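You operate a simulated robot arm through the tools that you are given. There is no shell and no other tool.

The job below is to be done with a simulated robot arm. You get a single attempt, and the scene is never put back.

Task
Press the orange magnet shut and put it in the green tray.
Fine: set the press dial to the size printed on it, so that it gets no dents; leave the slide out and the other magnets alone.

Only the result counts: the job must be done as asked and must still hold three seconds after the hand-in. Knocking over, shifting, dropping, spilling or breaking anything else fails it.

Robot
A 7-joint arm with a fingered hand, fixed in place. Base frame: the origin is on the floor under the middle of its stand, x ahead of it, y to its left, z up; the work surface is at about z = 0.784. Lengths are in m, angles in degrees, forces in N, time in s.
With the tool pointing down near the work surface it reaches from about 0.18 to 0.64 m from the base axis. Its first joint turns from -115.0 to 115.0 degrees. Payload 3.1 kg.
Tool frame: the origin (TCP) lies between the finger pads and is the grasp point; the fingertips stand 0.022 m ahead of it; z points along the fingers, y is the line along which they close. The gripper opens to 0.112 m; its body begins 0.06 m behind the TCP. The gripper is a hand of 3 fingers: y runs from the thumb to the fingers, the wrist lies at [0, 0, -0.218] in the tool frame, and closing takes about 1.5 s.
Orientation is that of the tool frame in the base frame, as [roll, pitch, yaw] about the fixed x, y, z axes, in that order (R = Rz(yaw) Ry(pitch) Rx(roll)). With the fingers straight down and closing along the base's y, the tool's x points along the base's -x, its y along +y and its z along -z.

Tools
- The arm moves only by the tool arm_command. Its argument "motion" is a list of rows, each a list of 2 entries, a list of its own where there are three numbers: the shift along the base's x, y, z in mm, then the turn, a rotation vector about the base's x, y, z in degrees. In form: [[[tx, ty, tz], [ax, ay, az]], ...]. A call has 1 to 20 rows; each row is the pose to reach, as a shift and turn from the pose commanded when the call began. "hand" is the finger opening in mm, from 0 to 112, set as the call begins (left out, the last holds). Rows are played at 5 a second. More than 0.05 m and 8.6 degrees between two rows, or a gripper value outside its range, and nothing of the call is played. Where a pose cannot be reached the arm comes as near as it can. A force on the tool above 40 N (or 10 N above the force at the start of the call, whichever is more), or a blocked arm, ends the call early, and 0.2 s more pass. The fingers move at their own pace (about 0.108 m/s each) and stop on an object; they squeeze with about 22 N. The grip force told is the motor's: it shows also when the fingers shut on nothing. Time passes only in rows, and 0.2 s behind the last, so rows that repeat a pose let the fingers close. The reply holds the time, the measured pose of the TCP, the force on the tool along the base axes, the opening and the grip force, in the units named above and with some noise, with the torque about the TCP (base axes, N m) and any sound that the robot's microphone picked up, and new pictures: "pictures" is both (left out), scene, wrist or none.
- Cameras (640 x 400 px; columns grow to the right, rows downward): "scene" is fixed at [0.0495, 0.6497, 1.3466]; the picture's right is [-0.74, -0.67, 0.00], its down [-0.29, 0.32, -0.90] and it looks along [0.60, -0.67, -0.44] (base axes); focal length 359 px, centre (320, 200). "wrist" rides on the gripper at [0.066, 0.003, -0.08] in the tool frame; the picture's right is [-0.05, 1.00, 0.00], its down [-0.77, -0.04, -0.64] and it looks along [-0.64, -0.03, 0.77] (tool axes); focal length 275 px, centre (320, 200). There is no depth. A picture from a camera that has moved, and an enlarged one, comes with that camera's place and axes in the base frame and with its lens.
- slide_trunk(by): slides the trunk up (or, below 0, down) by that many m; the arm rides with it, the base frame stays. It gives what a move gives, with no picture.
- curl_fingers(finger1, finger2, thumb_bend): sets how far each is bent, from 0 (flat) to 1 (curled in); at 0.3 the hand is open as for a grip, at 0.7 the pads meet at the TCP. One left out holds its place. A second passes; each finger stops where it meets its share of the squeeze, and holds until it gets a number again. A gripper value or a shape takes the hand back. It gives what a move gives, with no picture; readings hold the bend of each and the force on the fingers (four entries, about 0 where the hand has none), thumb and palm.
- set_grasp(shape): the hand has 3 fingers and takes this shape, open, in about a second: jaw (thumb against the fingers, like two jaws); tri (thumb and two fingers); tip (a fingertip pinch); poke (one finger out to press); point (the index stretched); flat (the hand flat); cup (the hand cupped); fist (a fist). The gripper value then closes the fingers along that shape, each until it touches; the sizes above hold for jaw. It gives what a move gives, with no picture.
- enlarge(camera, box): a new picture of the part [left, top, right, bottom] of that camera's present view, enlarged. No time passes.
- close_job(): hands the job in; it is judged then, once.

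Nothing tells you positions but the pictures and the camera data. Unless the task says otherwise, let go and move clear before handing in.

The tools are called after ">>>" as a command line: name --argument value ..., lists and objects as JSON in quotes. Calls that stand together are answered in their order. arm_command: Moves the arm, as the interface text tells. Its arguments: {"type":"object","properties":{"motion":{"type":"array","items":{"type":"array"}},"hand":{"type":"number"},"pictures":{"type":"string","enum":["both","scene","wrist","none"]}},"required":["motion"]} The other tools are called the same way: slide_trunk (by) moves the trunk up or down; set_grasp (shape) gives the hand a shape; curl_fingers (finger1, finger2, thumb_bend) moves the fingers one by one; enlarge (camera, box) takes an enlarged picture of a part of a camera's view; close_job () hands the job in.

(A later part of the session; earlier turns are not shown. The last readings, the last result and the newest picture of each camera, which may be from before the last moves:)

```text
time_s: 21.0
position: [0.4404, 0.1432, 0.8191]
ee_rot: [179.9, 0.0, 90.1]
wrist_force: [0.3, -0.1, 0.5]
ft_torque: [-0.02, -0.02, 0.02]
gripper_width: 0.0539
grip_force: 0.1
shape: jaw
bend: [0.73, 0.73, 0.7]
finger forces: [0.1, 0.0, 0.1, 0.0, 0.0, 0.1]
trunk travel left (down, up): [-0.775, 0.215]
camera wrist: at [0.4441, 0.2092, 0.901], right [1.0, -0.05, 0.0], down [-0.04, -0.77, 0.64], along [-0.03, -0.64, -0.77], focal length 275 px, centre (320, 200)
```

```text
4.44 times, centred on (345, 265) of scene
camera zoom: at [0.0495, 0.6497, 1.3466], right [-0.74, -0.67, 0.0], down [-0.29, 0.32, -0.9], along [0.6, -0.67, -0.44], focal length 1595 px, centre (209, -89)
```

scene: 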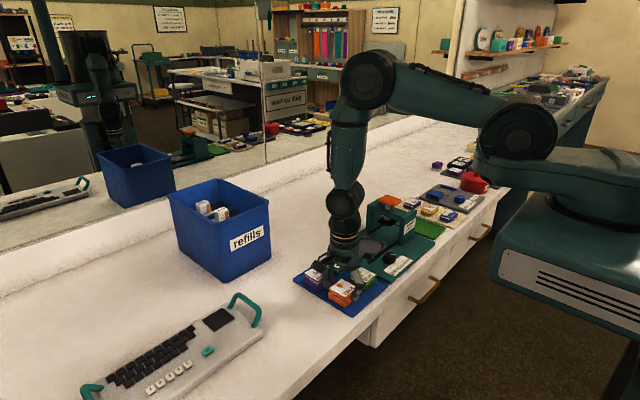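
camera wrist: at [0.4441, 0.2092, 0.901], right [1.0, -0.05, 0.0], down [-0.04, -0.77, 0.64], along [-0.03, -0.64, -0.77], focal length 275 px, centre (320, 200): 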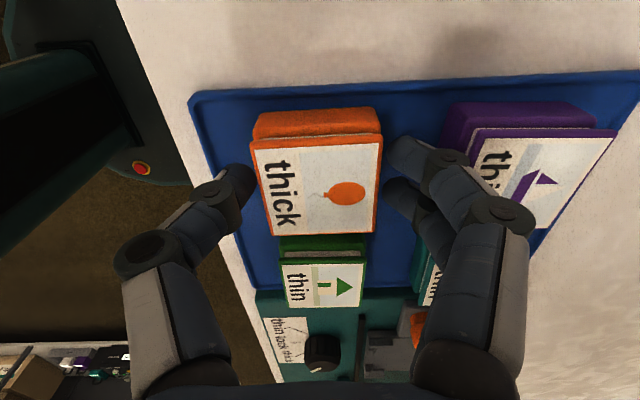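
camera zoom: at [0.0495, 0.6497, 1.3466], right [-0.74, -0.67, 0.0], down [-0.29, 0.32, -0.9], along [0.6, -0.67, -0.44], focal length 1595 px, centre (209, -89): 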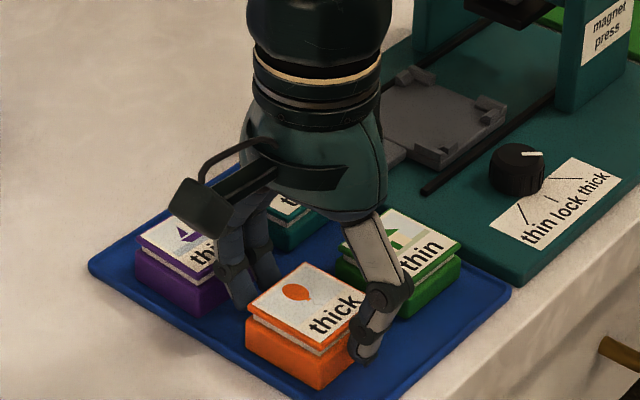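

Thumb and fingers flank the magnet without touching anything. I close the grip.

>>> arm_command --motion '[[[0, 0, 0], [0, 0, 0]], [[0, 0, 0], [0, 0, 0]], [[0, 0, 0], [0, 0, 0]], [[0, 0, 0], [0, 0, 0]], [[0, 0, 0], [0, 0, 0]], [[0, 0, 0], [0, 0, 0]], [[0, 0, 0], [0, 0, 0]]]' --hand 30

>>> enlarge --camera "wrist" --box '[200, 80, 460, 280]'

>>> enlarge --camera "scene" --box '[300, 240, 390, 310]'

```text
time_s: 22.6
position: [0.4409, 0.1445, 0.8193]
ee_rot: [179.9, 0.1, 90.0]
wrist_force: [0.5, 0.6, 4.8]
ft_torque: [0.02, 0.06, 0.03]
gripper_width: 0.0438
grip_force: 21.9
shape: jaw
bend: [0.73, 0.73, 0.7]
finger forces: [9.9, 10.0, 0.1, 0.0, 19.6, 0.0]
trunk travel left (down, up): [-0.775, 0.215]
camera wrist: at [0.4439, 0.2091, 0.9013], right [1.0, -0.05, 0.0], down [-0.04, -0.77, 0.64], along [-0.03, -0.64, -0.77], focal length 275 px, centre (320, 200)
```

scene: 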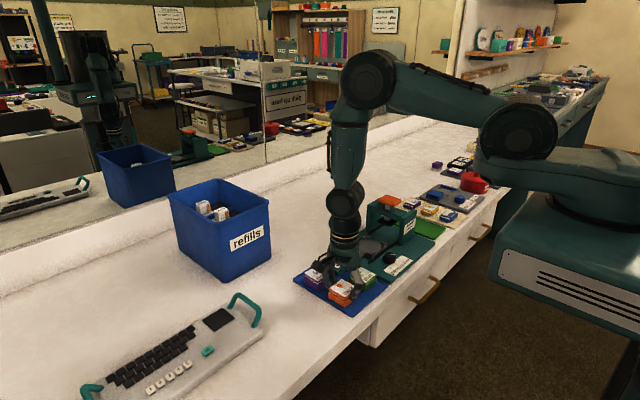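
wrist: 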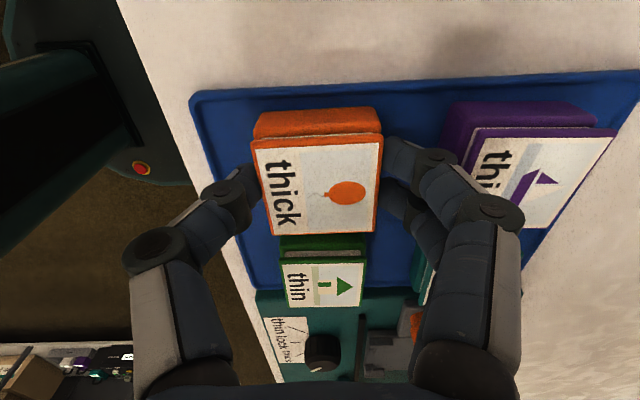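

```text
2.00 times, centred on (330, 180) of wrist
camera zoom: at [0.4439, 0.2091, 0.9013], right [1.0, -0.05, 0.0], down [-0.04, -0.77, 0.64], along [-0.03, -0.64, -0.77], focal length 551 px, centre (300, 240)
```

zoom: 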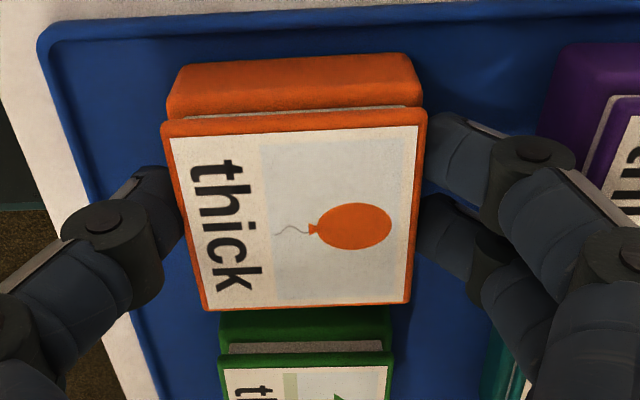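

```text
5.71 times, centred on (345, 275) of scene
camera zoom: at [0.0495, 0.6497, 1.3466], right [-0.74, -0.67, 0.0], down [-0.29, 0.32, -0.9], along [0.6, -0.67, -0.44], focal length 2051 px, centre (177, -229)
```

zoom: 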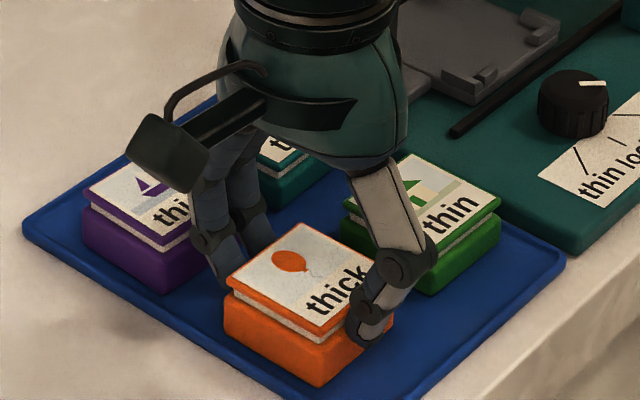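

The magnet is gripped (about 20 N each side). I lift it straight up slowly and check it stays whole.

>>> arm_command --motion '[[[0, 0, 4], [0, 0, 0]], [[0, 0, 10], [0, 0, 0]], [[0, 0, 20], [0, 0, 0]], [[0, 0, 40], [0, 0, 0]], [[0, 0, 70], [0, 0, 0]], [[0, 0, 70], [0, 0, 0]]]'

>>> enlarge --camera "wrist" --box '[200, 80, 460, 280]'

>>> enlarge --camera "scene" --box '[290, 200, 420, 300]'

```text
time_s: 24.0
position: [0.4405, 0.144, 0.8886]
ee_rot: [-180.0, 0.0, 90.0]
wrist_force: [0.4, -0.1, 0.3]
ft_torque: [-0.02, 0.0, 0.0]
gripper_width: 0.0417
grip_force: 21.4
shape: jaw
bend: [0.73, 0.73, 0.7]
finger forces: [8.5, 8.4, 0.0, 0.1, 19.8, 0.0]
trunk travel left (down, up): [-0.775, 0.215]
camera wrist: at [0.4444, 0.2093, 0.9705], right [1.0, -0.05, 0.0], down [-0.04, -0.77, 0.64], along [-0.03, -0.64, -0.77], focal length 275 px, centre (320, 200)
```

scene: 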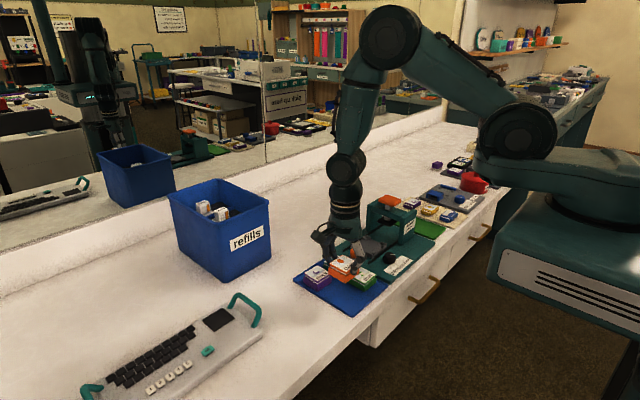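
wrist: 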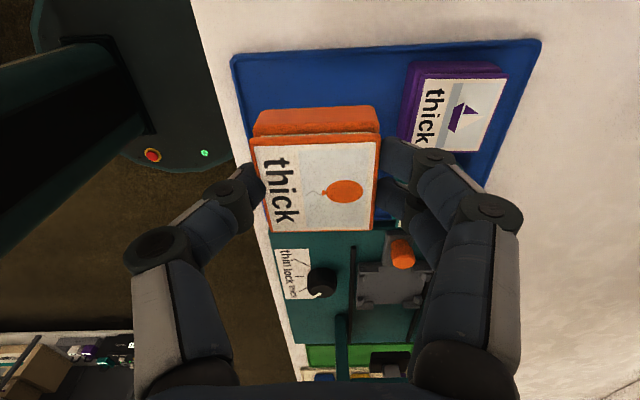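

```text
2.00 times, centred on (330, 180) of wrist
camera zoom: at [0.4444, 0.2093, 0.9705], right [1.0, -0.05, 0.0], down [-0.04, -0.77, 0.64], along [-0.03, -0.64, -0.77], focal length 551 px, centre (300, 240)
```

zoom: 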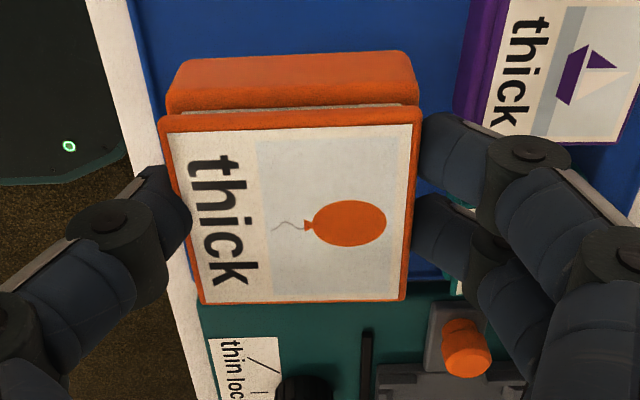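

```text
4.00 times, centred on (355, 250) of scene
camera zoom: at [0.0495, 0.6497, 1.3466], right [-0.74, -0.67, 0.0], down [-0.29, 0.32, -0.9], along [0.6, -0.67, -0.44], focal length 1436 px, centre (180, 0)
```

zoom: 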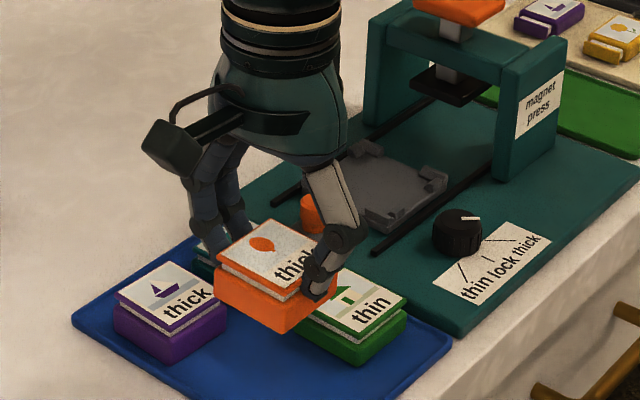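

The magnet came up in one piece, perhaps settled a few mm lower in the grip. I hold for a second to see whether it is slipping.

>>> arm_command --motion '[[[0, 0, 0], [0, 0, 0]], [[0, 0, 0], [0, 0, 0]], [[0, 0, 0], [0, 0, 0]], [[0, 0, 0], [0, 0, 0]]]' --pictures "none"

>>> enlarge --camera "wrist" --box '[200, 80, 460, 280]'

>>> enlarge --camera "scene" --box '[315, 240, 385, 295]'

```text
time_s: 25.0
position: [0.4404, 0.1436, 0.8891]
ee_rot: [-180.0, 0.0, 90.0]
wrist_force: [0.2, 0.2, -0.4]
ft_torque: [-0.02, -0.01, -0.01]
gripper_width: 0.0416
grip_force: 22.1
shape: jaw
bend: [0.73, 0.73, 0.7]
finger forces: [8.5, 8.3, 0.1, 0.1, 19.9, 0.0]
trunk travel left (down, up): [-0.775, 0.215]
```

```text
2.00 times, centred on (330, 180) of wrist
camera zoom: at [0.4441, 0.2092, 0.9705], right [1.0, -0.05, 0.0], down [-0.04, -0.77, 0.64], along [-0.03, -0.64, -0.77], focal length 551 px, centre (300, 240)
```

zoom: 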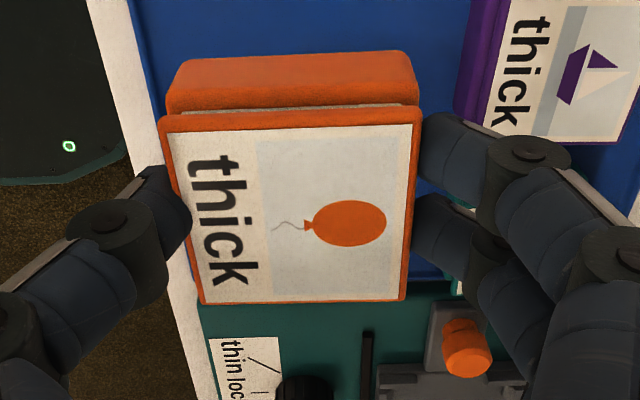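

```text
7.27 times, centred on (350, 268) of scene
camera zoom: at [0.0495, 0.6497, 1.3466], right [-0.74, -0.67, 0.0], down [-0.29, 0.32, -0.9], along [0.6, -0.67, -0.44], focal length 2610 px, centre (102, -291)
```

zoom: 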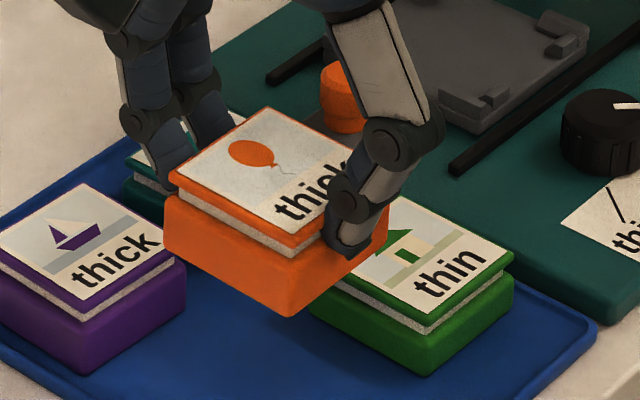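

No slipping: the tips sit under the lid on the base. Next I measure the nest again from this view before carrying the magnet over.

>>> enlarge --camera "wrist" --box '[290, 220, 450, 340]'

>>> enlarge --camera "scene" --box '[340, 180, 440, 270]'

```text
3.33 times, centred on (370, 280) of wrist
camera zoom: at [0.4441, 0.2092, 0.9705], right [1.0, -0.05, 0.0], down [-0.04, -0.77, 0.64], along [-0.03, -0.64, -0.77], focal length 918 px, centre (153, -67)
```

zoom: 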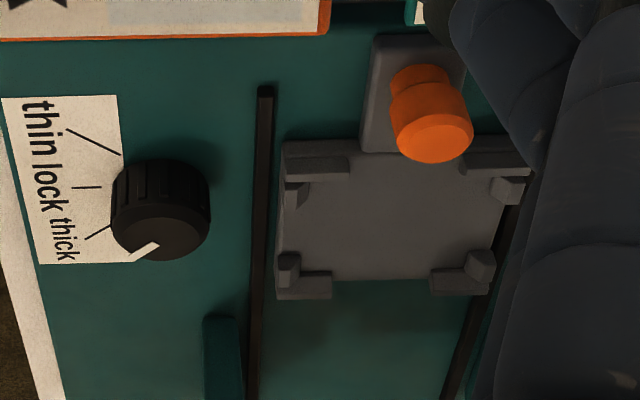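

```text
4.44 times, centred on (390, 225) of scene
camera zoom: at [0.0495, 0.6497, 1.3466], right [-0.74, -0.67, 0.0], down [-0.29, 0.32, -0.9], along [0.6, -0.67, -0.44], focal length 1595 px, centre (9, 89)
```

zoom: 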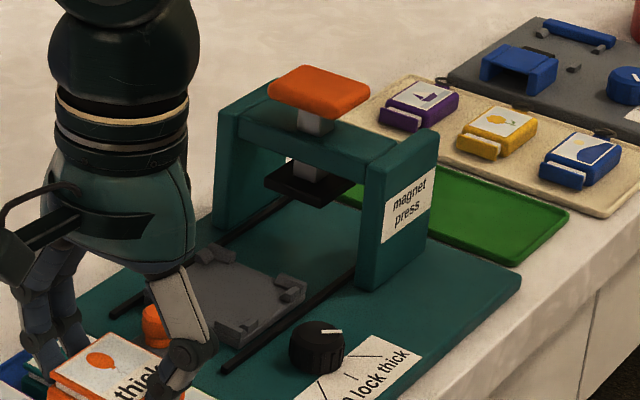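

The nest opening is about 58 mm square, centred near (0.507, -0.054). I carry the magnet over the nest at a safe height and check alignment.

>>> arm_command --motion '[[[8, -20, 8], [0, 0, 0]], [[18, -55, 12], [0, 0, 0]], [[32, -95, 12], [0, 0, 0]], [[46, -135, 12], [0, 0, 0]], [[60, -170, 10], [0, 0, 0]], [[67, -194, 5], [0, 0, 0]], [[67, -194, 0], [0, 0, 0]], [[67, -194, 0], [0, 0, 0]]]'

>>> enlarge --camera "wrist" --box '[190, 60, 450, 280]'

>>> enlarge --camera "scene" --box '[340, 190, 430, 270]'

```text
time_s: 26.8
position: [0.5085, -0.0517, 0.8881]
ee_rot: [180.0, 0.0, 90.1]
wrist_force: [-0.5, 0.3, -1.0]
ft_torque: [-0.03, 0.0, -0.02]
gripper_width: 0.0406
grip_force: 22.0
shape: jaw
bend: [0.74, 0.74, 0.7]
finger forces: [9.3, 9.7, 0.0, 0.0, 19.6, 0.0]
trunk travel left (down, up): [-0.775, 0.215]
camera wrist: at [0.512, 0.0141, 0.9703], right [1.0, -0.05, 0.0], down [-0.04, -0.77, 0.64], along [-0.03, -0.64, -0.77], focal length 275 px, centre (320, 200)
```

scene: 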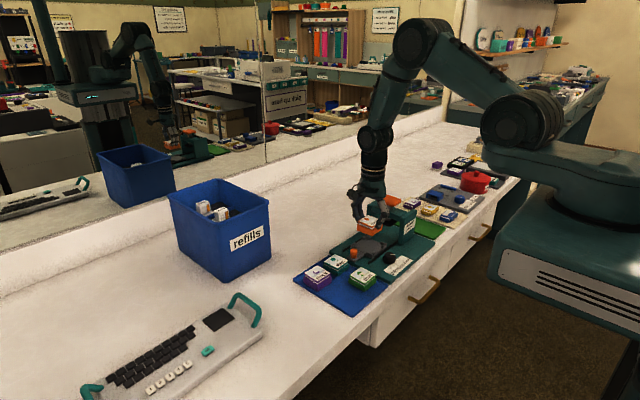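
wrist: 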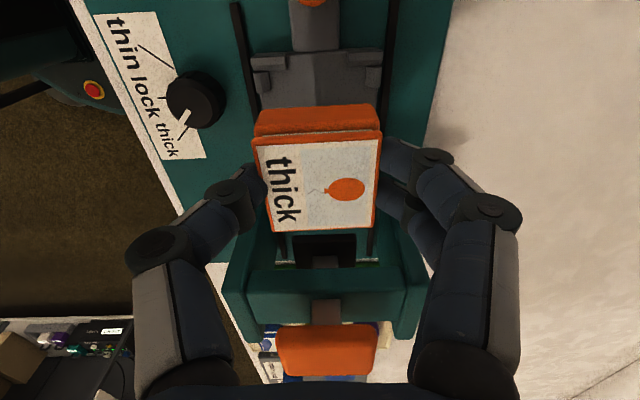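

```text
1.82 times, centred on (320, 170) of wrist
camera zoom: at [0.512, 0.0141, 0.9703], right [1.0, -0.05, 0.0], down [-0.04, -0.77, 0.64], along [-0.03, -0.64, -0.77], focal length 500 px, centre (320, 254)
```

zoom: 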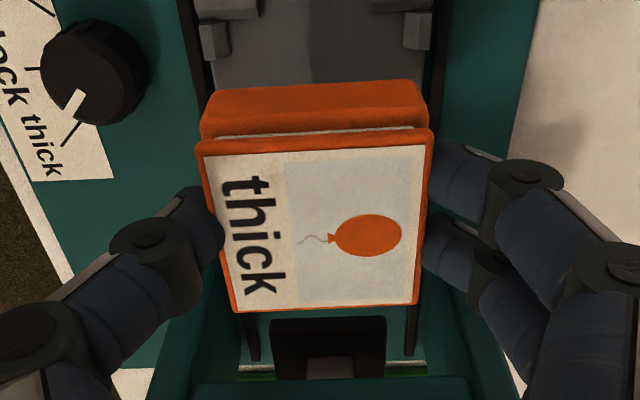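

```text
5.00 times, centred on (385, 230) of scene
camera zoom: at [0.0495, 0.6497, 1.3466], right [-0.74, -0.67, 0.0], down [-0.29, 0.32, -0.9], along [0.6, -0.67, -0.44], focal length 1794 px, centre (-5, 50)
```

zoom: 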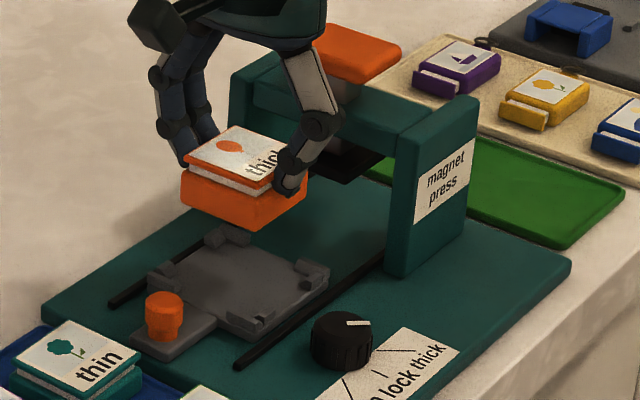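

The magnet is centred over the nest to within about 2 mm. I lower it to just above the plate and look again.

>>> arm_command --motion '[[[0, 1, -10], [0, 0, 0]], [[0, 1, -20], [0, 0, 0]], [[0, 1, -28], [0, 0, 0]], [[0, 1, -34], [0, 0, 0]], [[0, 1, -38], [0, 0, 0]], [[0, 1, -38], [0, 0, 0]]]'

>>> enlarge --camera "wrist" --box '[190, 60, 450, 280]'

>>> enlarge --camera "scene" --box '[345, 200, 425, 270]'

```text
time_s: 28.2
position: [0.508, -0.0505, 0.8512]
ee_rot: [179.9, 0.0, 90.0]
wrist_force: [0.7, 0.3, -0.5]
ft_torque: [-0.02, -0.03, -0.01]
gripper_width: 0.0409
grip_force: 21.7
shape: jaw
bend: [0.74, 0.74, 0.7]
finger forces: [9.3, 9.7, 0.0, 0.0, 20.1, 0.1]
trunk travel left (down, up): [-0.775, 0.215]
camera wrist: at [0.5114, 0.0156, 0.933], right [1.0, -0.05, 0.0], down [-0.04, -0.77, 0.64], along [-0.03, -0.64, -0.77], focal length 275 px, centre (320, 200)
```

scene: 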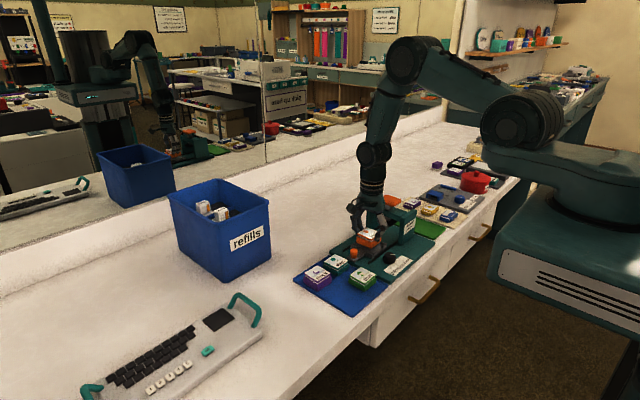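
wrist: 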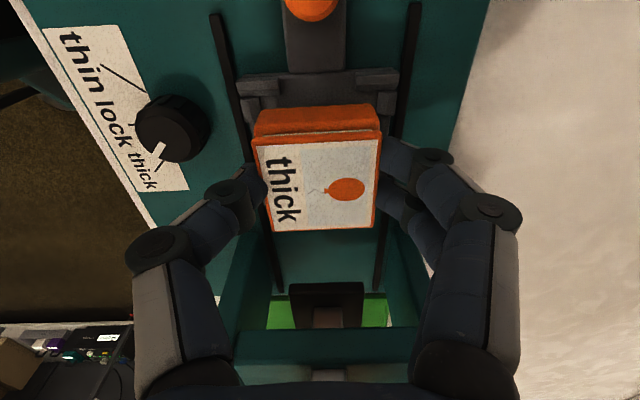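

```text
1.82 times, centred on (320, 170) of wrist
camera zoom: at [0.5114, 0.0156, 0.933], right [1.0, -0.05, 0.0], down [-0.04, -0.77, 0.64], along [-0.03, -0.64, -0.77], focal length 500 px, centre (320, 254)
```

zoom: 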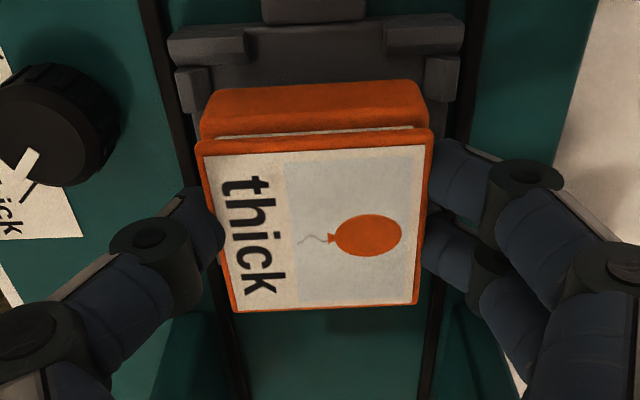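

```text
5.71 times, centred on (385, 235) of scene
camera zoom: at [0.0495, 0.6497, 1.3466], right [-0.74, -0.67, 0.0], down [-0.29, 0.32, -0.9], along [0.6, -0.67, -0.44], focal length 2051 px, centre (-51, 0)
```

zoom: 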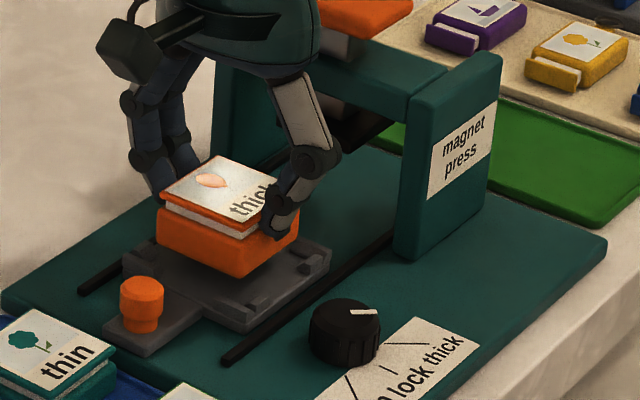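

The magnet hangs just above the plate with a few mm clearance to the posts all around. I lower gently until it touches.

>>> arm_command --motion '[[[0.5, 1.5, -2], [0, 0, 0]], [[0.5, 1.5, -4], [0, 0, 0]], [[0.5, 1.5, -6], [0, 0, 0]], [[0.5, 1.5, -7], [0, 0, 0]], [[0.5, 1.5, -8], [0, 0, 0]], [[0.5, 1.5, -8], [0, 0, 0]]]'

>>> enlarge --camera "wrist" --box '[190, 60, 450, 280]'

>>> enlarge --camera "scene" --box '[345, 210, 415, 265]'

```text
time_s: 29.6
position: [0.5086, -0.0497, 0.8436]
ee_rot: [180.0, 0.0, 90.0]
wrist_force: [-0.4, 0.1, -0.4]
ft_torque: [-0.01, 0.01, -0.01]
gripper_width: 0.0406
grip_force: 22.0
shape: jaw
bend: [0.74, 0.74, 0.7]
finger forces: [9.3, 9.6, 0.1, 0.0, 20.2, 0.0]
trunk travel left (down, up): [-0.775, 0.215]
camera wrist: at [0.5114, 0.0169, 0.9251], right [1.0, -0.05, 0.0], down [-0.04, -0.77, 0.64], along [-0.03, -0.64, -0.77], focal length 275 px, centre (320, 200)
```

scene: 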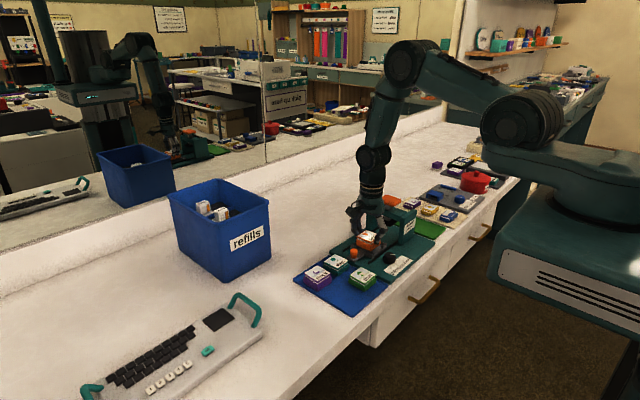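
wrist: 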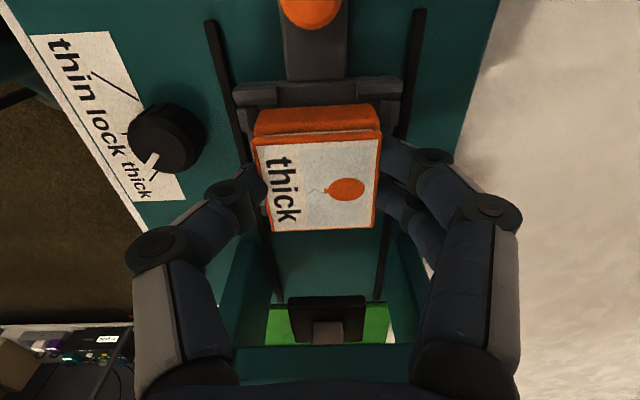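

```text
1.82 times, centred on (320, 170) of wrist
camera zoom: at [0.5114, 0.0169, 0.9251], right [1.0, -0.05, 0.0], down [-0.04, -0.77, 0.64], along [-0.03, -0.64, -0.77], focal length 500 px, centre (320, 254)
```

zoom: 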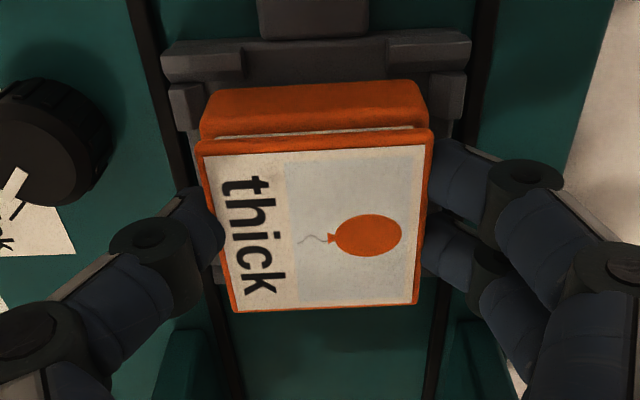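

```text
7.27 times, centred on (380, 238) of scene
camera zoom: at [0.0495, 0.6497, 1.3466], right [-0.74, -0.67, 0.0], down [-0.29, 0.32, -0.9], along [0.6, -0.67, -0.44], focal length 2610 px, centre (-116, -73)
```

zoom: 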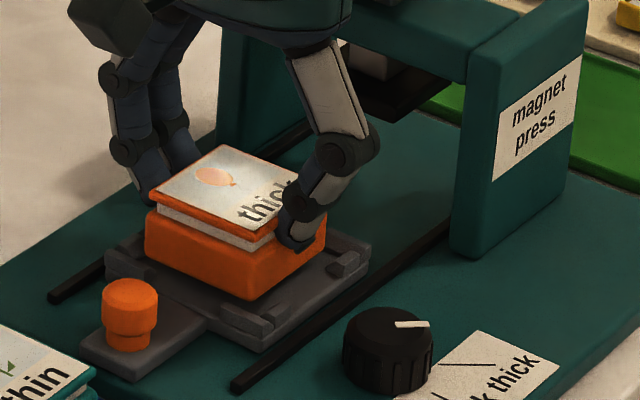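

No contact yet; the posts and plate are a few mm below. I keep lowering in 1 mm steps.

>>> arm_command --motion '[[[0, 0, -1], [0, 0, 0]], [[0, 0, -2], [0, 0, 0]], [[0, 0, -3], [0, 0, 0]], [[0, 0, -4], [0, 0, 0]], [[0, 0, -4], [0, 0, 0]]]'

>>> enlarge --camera "scene" --box '[345, 210, 415, 265]'

>>> enlarge --camera "wrist" --box '[230, 60, 410, 180]'

```text
time_s: 30.8
position: [0.5073, -0.0495, 0.8403]
ee_rot: [179.9, -0.1, 90.0]
wrist_force: [-1.0, -2.3, 2.4]
ft_torque: [-0.01, -0.06, -0.03]
gripper_width: 0.0406
grip_force: 22.1
shape: jaw
bend: [0.74, 0.74, 0.7]
finger forces: [11.4, 9.7, 0.1, 0.0, 22.0, 0.0]
trunk travel left (down, up): [-0.775, 0.215]
camera wrist: at [0.5114, 0.0168, 0.9219], right [1.0, -0.05, 0.0], down [-0.04, -0.77, 0.64], along [-0.03, -0.64, -0.77], focal length 275 px, centre (320, 200)
```

scene: 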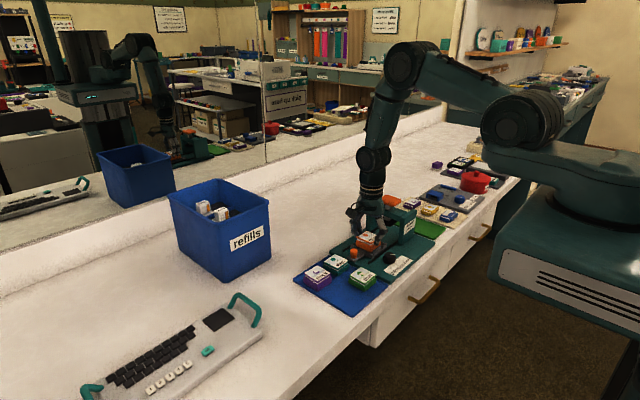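
wrist: 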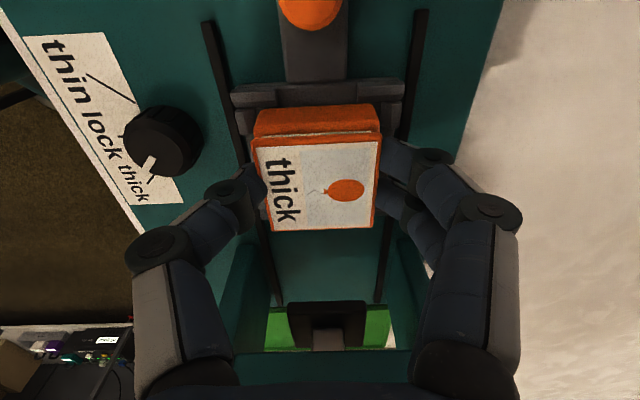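

```text
7.27 times, centred on (380, 238) of scene
camera zoom: at [0.0495, 0.6497, 1.3466], right [-0.74, -0.67, 0.0], down [-0.29, 0.32, -0.9], along [0.6, -0.67, -0.44], focal length 2610 px, centre (-116, -73)
```

zoom: 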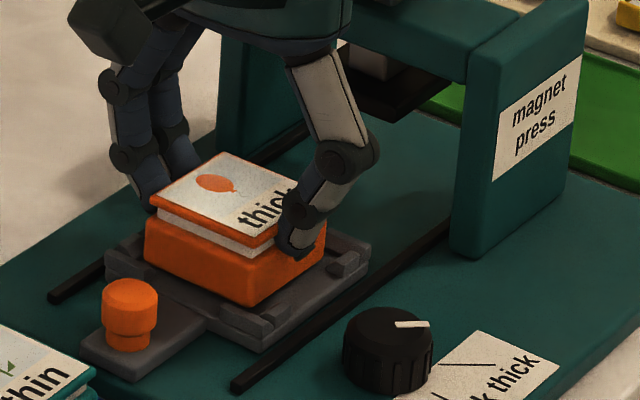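

```text
3.33 times, centred on (320, 120) of wrist
camera zoom: at [0.5114, 0.0168, 0.9219], right [1.0, -0.05, 0.0], down [-0.04, -0.77, 0.64], along [-0.03, -0.64, -0.77], focal length 918 px, centre (320, 467)
```

zoom: 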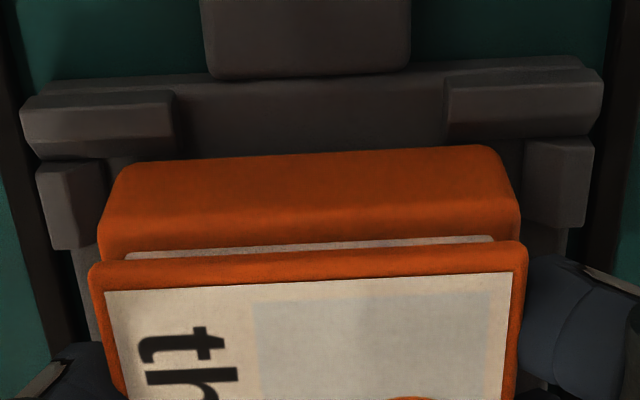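

A light contact shows (about 2 N). I lower a little more to settle it onto the plate.

>>> arm_command --motion '[[[0, 0, -1], [0, 0, 0]], [[0, 0, -2], [0, 0, 0]], [[0, 0, -3], [0, 0, 0]], [[0, 0, -3], [0, 0, 0]]]' --pictures "wrist"

>>> enlarge --camera "scene" --box '[345, 210, 415, 265]'

>>> enlarge --camera "wrist" --box '[230, 60, 410, 180]'

```text
time_s: 31.8
position: [0.5071, -0.0498, 0.8377]
ee_rot: [179.9, 0.1, 90.0]
wrist_force: [0.0, -4.3, 14.9]
ft_torque: [-0.11, -0.01, -0.02]
gripper_width: 0.0414
grip_force: 22.1
shape: jaw
bend: [0.74, 0.74, 0.7]
finger forces: [12.9, 14.5, 0.0, 0.0, 28.6, 0.0]
trunk travel left (down, up): [-0.775, 0.215]
camera wrist: at [0.51, 0.0168, 0.9191], right [1.0, -0.05, 0.0], down [-0.04, -0.77, 0.64], along [-0.03, -0.63, -0.77], focal length 275 px, centre (320, 200)
```

wrist: 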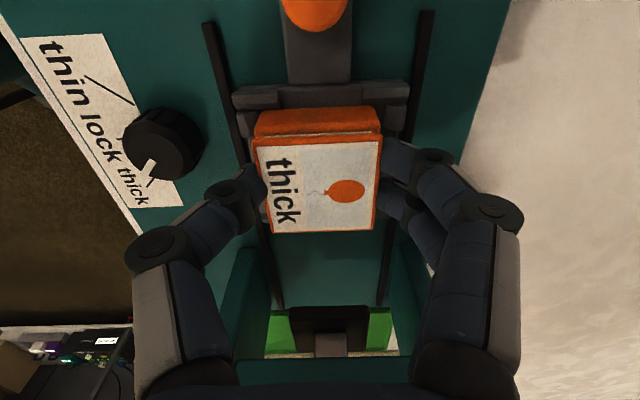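

```text
7.27 times, centred on (380, 238) of scene
camera zoom: at [0.0495, 0.6497, 1.3466], right [-0.74, -0.67, 0.0], down [-0.29, 0.32, -0.9], along [0.6, -0.67, -0.44], focal length 2610 px, centre (-116, -73)
```

zoom: 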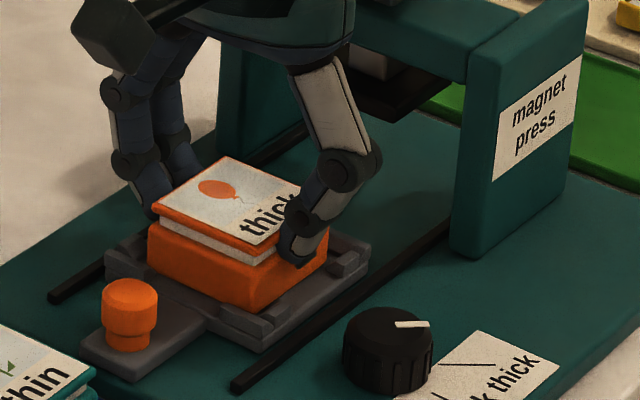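

```text
3.33 times, centred on (320, 120) of wrist
camera zoom: at [0.51, 0.0168, 0.9191], right [1.0, -0.05, 0.0], down [-0.04, -0.77, 0.64], along [-0.03, -0.63, -0.77], focal length 918 px, centre (320, 467)
```

zoom: 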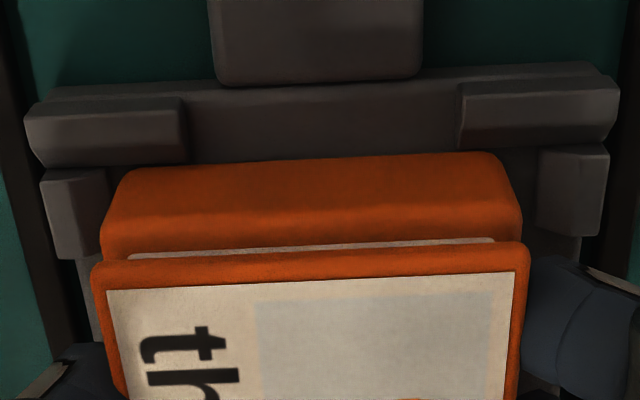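

The magnet now rests on the plate inside the posts (about 15 N contact). I ease off 1.5 mm, open the fingers and lift away.

>>> arm_command --motion '[[[0, 0, 1.5], [0, 0, 0]], [[0, 0, 1.5], [0, 0, 0]]]' --pictures "none"

>>> arm_command --motion '[[[0, 0, 0], [0, 0, 0]], [[0, 0, 0], [0, 0, 0]], [[0, 0, 0], [0, 0, 0]], [[0, 0, 0], [0, 0, 0]], [[0, 0, 0], [0, 0, 0]]]' --hand 58

>>> enlarge --camera "scene" --box '[345, 210, 415, 265]'

>>> enlarge --camera "wrist" --box '[210, 60, 430, 240]'

```text
time_s: 32.4
position: [0.5065, -0.049, 0.8385]
ee_rot: [-179.9, 0.0, 90.0]
wrist_force: [-1.6, -2.8, 0.7]
ft_torque: [-0.08, -0.02, -0.05]
gripper_width: 0.0409
grip_force: 22.1
shape: jaw
bend: [0.74, 0.74, 0.7]
finger forces: [10.8, 12.3, 0.1, 0.0, 25.9, 0.0]
trunk travel left (down, up): [-0.775, 0.215]
```

```text
time_s: 33.6
position: [0.5079, -0.0495, 0.8387]
ee_rot: [-180.0, -0.1, 90.0]
wrist_force: [-0.6, -0.6, -0.5]
ft_torque: [-0.02, -0.03, 0.01]
gripper_width: 0.0573
grip_force: 0.0
shape: jaw
bend: [0.72, 0.72, 0.7]
finger forces: [0.1, 0.0, 0.1, 0.0, 0.0, 0.0]
trunk travel left (down, up): [-0.775, 0.215]
camera wrist: at [0.5111, 0.0171, 0.9202], right [1.0, -0.05, 0.0], down [-0.04, -0.77, 0.64], along [-0.03, -0.64, -0.77], focal length 275 px, centre (320, 200)
```

scene: 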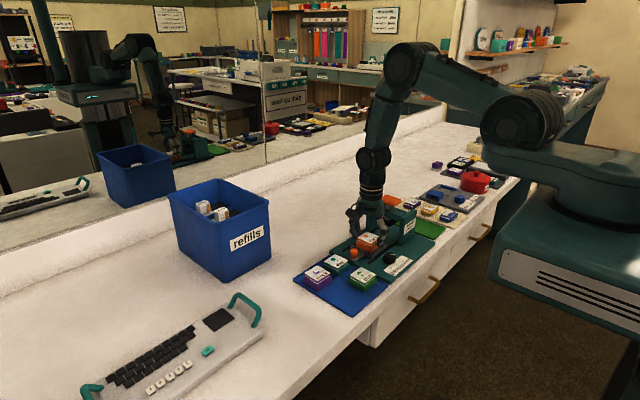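
wrist: 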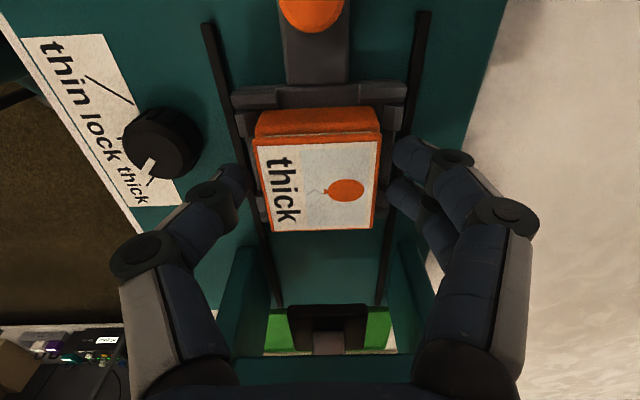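

```text
7.27 times, centred on (380, 238) of scene
camera zoom: at [0.0495, 0.6497, 1.3466], right [-0.74, -0.67, 0.0], down [-0.29, 0.32, -0.9], along [0.6, -0.67, -0.44], focal length 2610 px, centre (-116, -73)
```

zoom: 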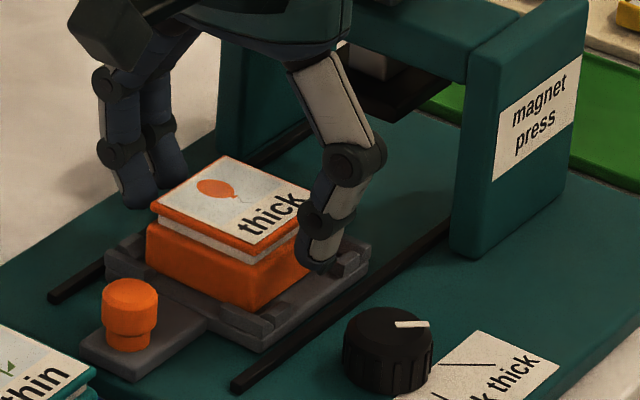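

```text
2.22 times, centred on (320, 150) of wrist
camera zoom: at [0.5111, 0.0171, 0.9202], right [1.0, -0.05, 0.0], down [-0.04, -0.77, 0.64], along [-0.03, -0.64, -0.77], focal length 612 px, centre (320, 311)
```

zoom: 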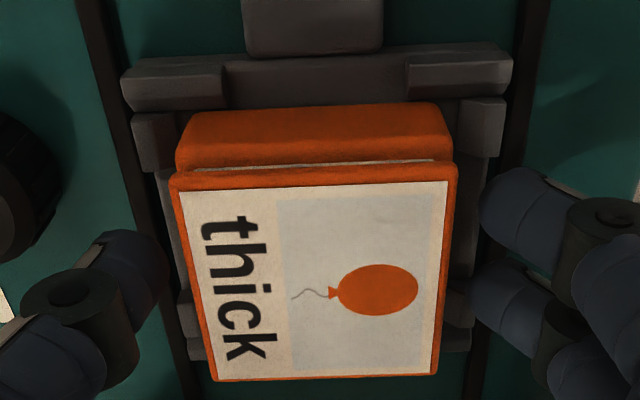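

The magnet sits in the nest, released. I lift straight up and look at it and at the slide knob.

>>> arm_command --motion '[[[0, 0, 5], [0, 0, 0]], [[0, 0, 20], [0, 0, 0]], [[0, 5, 45], [0, 0, 0]], [[0, 20, 80], [0, 0, 0]], [[0, 45, 110], [0, 0, 0]], [[0, 45, 110], [0, 0, 0]]]'

>>> enlarge --camera "wrist" --box '[200, 60, 440, 260]'

>>> enlarge --camera "scene" --box '[335, 180, 435, 270]'

```text
time_s: 35.0
position: [0.5062, -0.0053, 0.948]
ee_rot: [-179.9, 0.0, 89.9]
wrist_force: [-0.2, 0.7, -0.6]
ft_torque: [0.01, -0.02, 0.03]
gripper_width: 0.0574
grip_force: 0.1
shape: jaw
bend: [0.72, 0.72, 0.7]
finger forces: [0.0, 0.0, 0.0, 0.0, 0.0, 0.0]
trunk travel left (down, up): [-0.775, 0.215]
camera wrist: at [0.5092, 0.0604, 1.0294], right [1.0, -0.05, 0.0], down [-0.04, -0.77, 0.64], along [-0.03, -0.63, -0.77], focal length 275 px, centre (320, 200)
```

scene: 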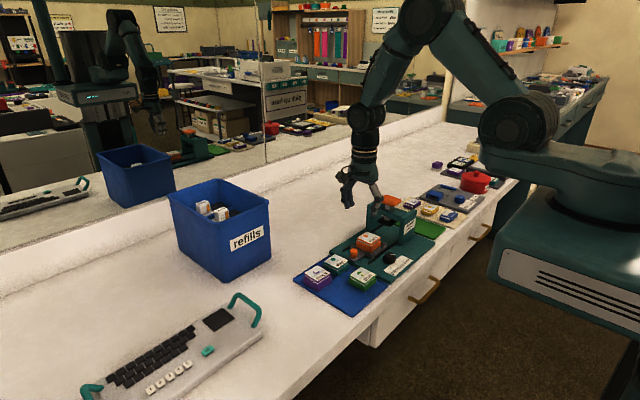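
wrist: 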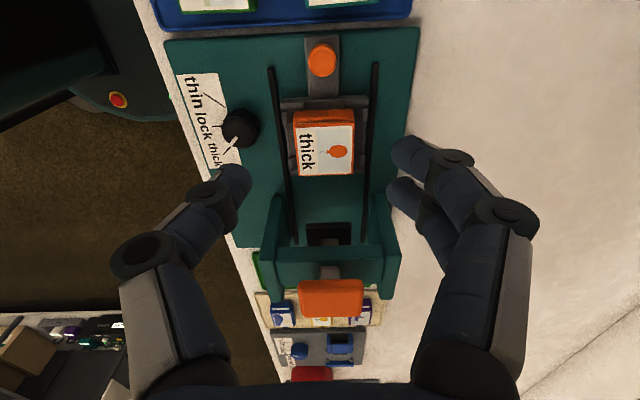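

```text
2.00 times, centred on (320, 160) of wrist
camera zoom: at [0.5092, 0.0604, 1.0294], right [1.0, -0.05, 0.0], down [-0.04, -0.77, 0.64], along [-0.03, -0.63, -0.77], focal length 551 px, centre (320, 280)
```

zoom: 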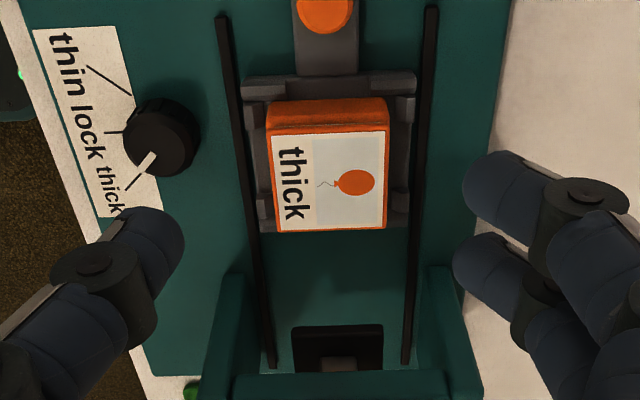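

```text
4.44 times, centred on (385, 225) of scene
camera zoom: at [0.0495, 0.6497, 1.3466], right [-0.74, -0.67, 0.0], down [-0.29, 0.32, -0.9], along [0.6, -0.67, -0.44], focal length 1595 px, centre (31, 89)
```

zoom: 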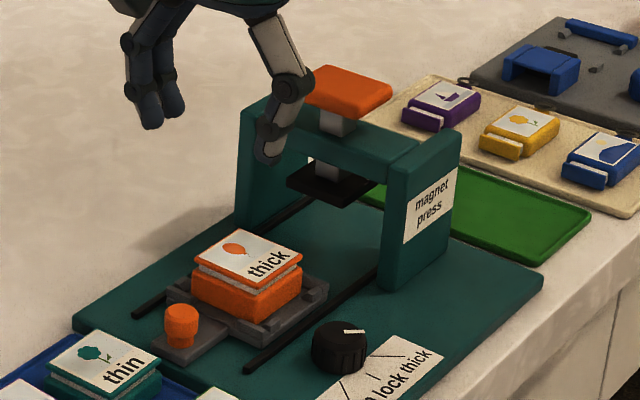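

The magnet sits well in the nest and the ram foot looks a few mm above it. To push the slide in without the palm meeting the press pad, I tilt the hand back 20° and go over the orange knob near (0.508, 0.0145).

>>> arm_command --motion '[[[0.5, 10, -10], [-7, 0, 0]], [[1, 20, -25], [-14, 0, 0]], [[1.5, 28, -45], [-20, 0, 0]], [[1.5, 28, -69], [-20, 0, 0]], [[1.5, 28, -79], [-20, 0, 0]], [[1.5, 28, -79], [-20, 0, 0]]]' --hand 42

>>> enlarge --camera "wrist" --box '[200, 80, 440, 280]'

>>> enlarge --camera "scene" --box '[325, 190, 425, 280]'

```text
time_s: 36.4
position: [0.5107, 0.0241, 0.8704]
ee_rot: [180.0, 20.1, 90.0]
wrist_force: [0.4, -0.3, -0.4]
ft_torque: [0.0, 0.0, -0.01]
gripper_width: 0.0423
grip_force: 0.0
shape: jaw
bend: [0.73, 0.73, 0.7]
finger forces: [0.1, 0.1, 0.0, 0.1, 0.0, 0.0]
trunk travel left (down, up): [-0.775, 0.215]
camera wrist: at [0.5133, 0.1136, 0.9234], right [1.0, -0.04, 0.02], down [-0.04, -0.51, 0.86], along [-0.03, -0.86, -0.51], focal length 275 px, centre (320, 200)
```

scene: 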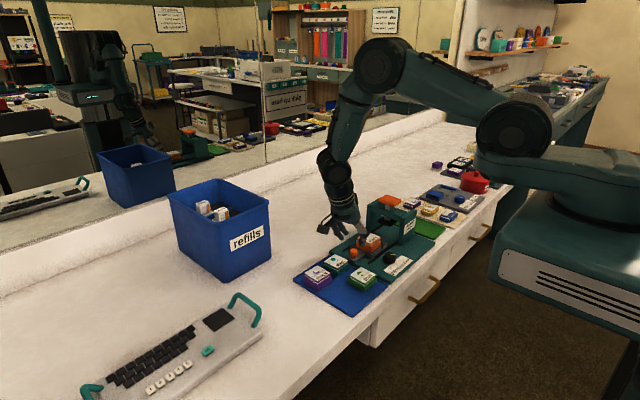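
wrist: 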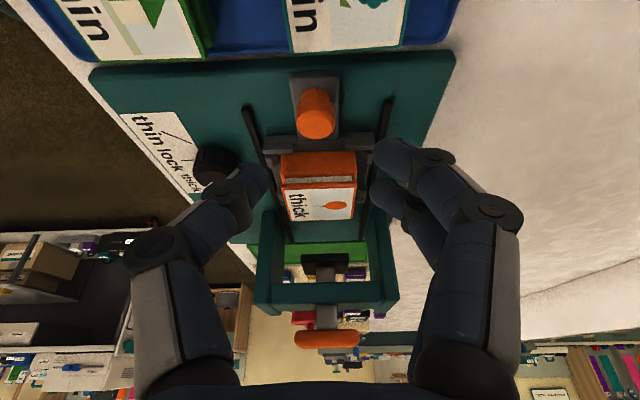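

```text
2.00 times, centred on (320, 180) of wrist
camera zoom: at [0.5133, 0.1136, 0.9234], right [1.0, -0.04, 0.02], down [-0.04, -0.51, 0.86], along [-0.03, -0.86, -0.51], focal length 551 px, centre (320, 240)
```

zoom: 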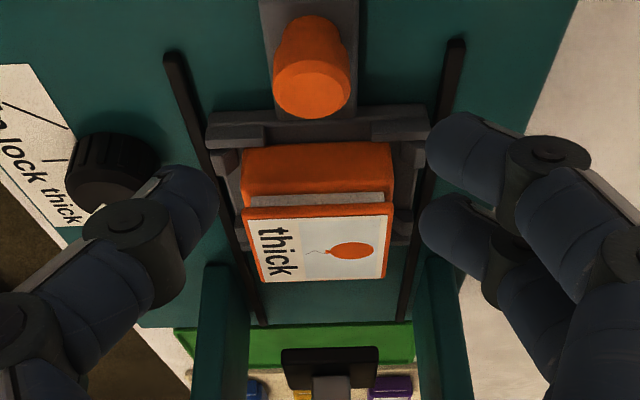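

```text
4.44 times, centred on (375, 235) of scene
camera zoom: at [0.0495, 0.6497, 1.3466], right [-0.74, -0.67, 0.0], down [-0.29, 0.32, -0.9], along [0.6, -0.67, -0.44], focal length 1595 px, centre (76, 44)
```

zoom: 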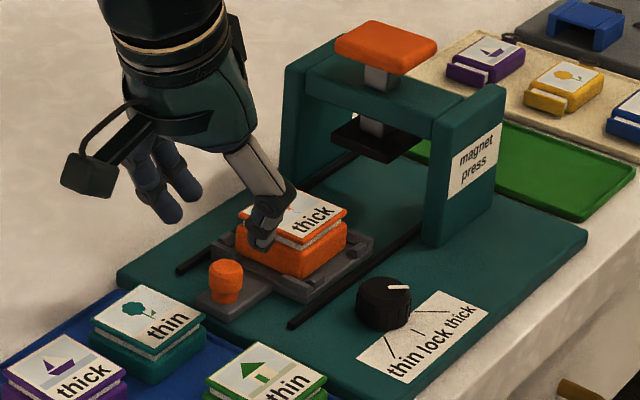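

The knob is near (0.509, 0.017). I lower the fingers around it.

>>> arm_command --motion '[[[-1.5, -4, -10], [0, 0, 0]], [[-1.5, -4, -20], [0, 0, 0]], [[-1.5, -4, -28], [0, 0, 0]], [[-1.5, -4, -34], [0, 0, 0]], [[-1.5, -4, -38], [0, 0, 0]], [[-1.5, -4, -38], [0, 0, 0]]]'

>>> enlarge --camera "wrist" --box '[200, 80, 440, 280]'

>>> enlarge --camera "scene" --box '[325, 190, 425, 280]'

```text
time_s: 37.8
position: [0.508, 0.0194, 0.8294]
ee_rot: [-180.0, 20.0, 90.0]
wrist_force: [0.1, -0.7, -0.1]
ft_torque: [0.01, 0.0, 0.0]
gripper_width: 0.0423
grip_force: 0.1
shape: jaw
bend: [0.73, 0.73, 0.7]
finger forces: [0.1, 0.1, 0.1, 0.1, 0.0, 0.0]
trunk travel left (down, up): [-0.775, 0.215]
camera wrist: at [0.5111, 0.1093, 0.8847], right [1.0, -0.04, 0.02], down [-0.04, -0.51, 0.86], along [-0.03, -0.86, -0.51], focal length 275 px, centre (320, 200)
```

scene: 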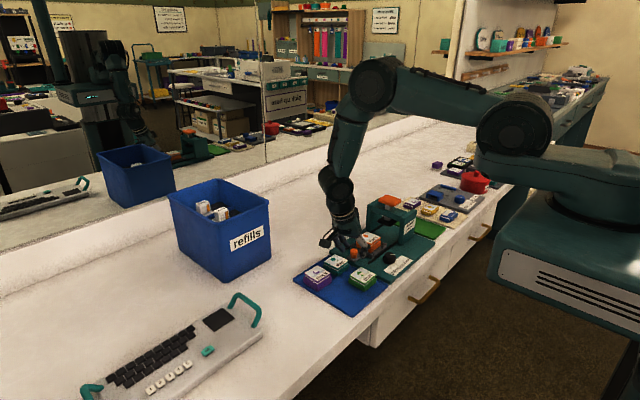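
wrist: 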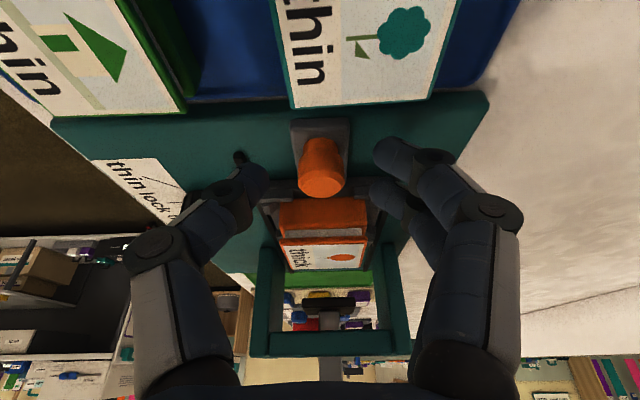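

```text
2.00 times, centred on (320, 180) of wrist
camera zoom: at [0.5111, 0.1093, 0.8847], right [1.0, -0.04, 0.02], down [-0.04, -0.51, 0.86], along [-0.03, -0.86, -0.51], focal length 551 px, centre (320, 240)
```

zoom: 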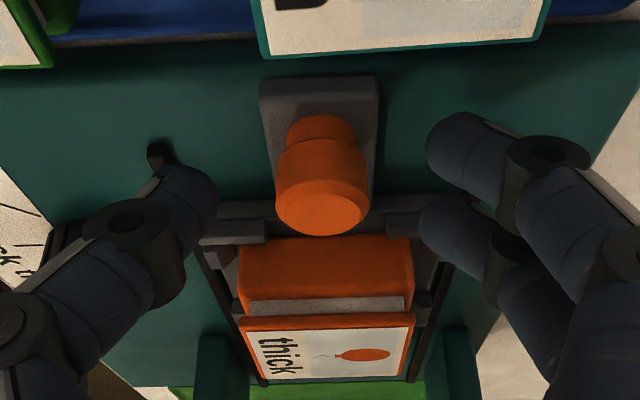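

```text
4.44 times, centred on (375, 235) of scene
camera zoom: at [0.0495, 0.6497, 1.3466], right [-0.74, -0.67, 0.0], down [-0.29, 0.32, -0.9], along [0.6, -0.67, -0.44], focal length 1595 px, centre (76, 44)
```

zoom: 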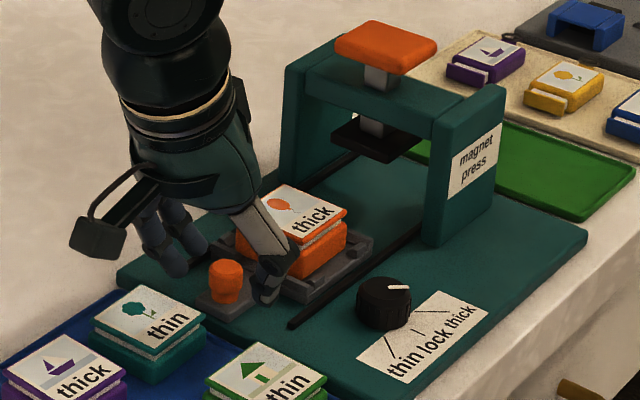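

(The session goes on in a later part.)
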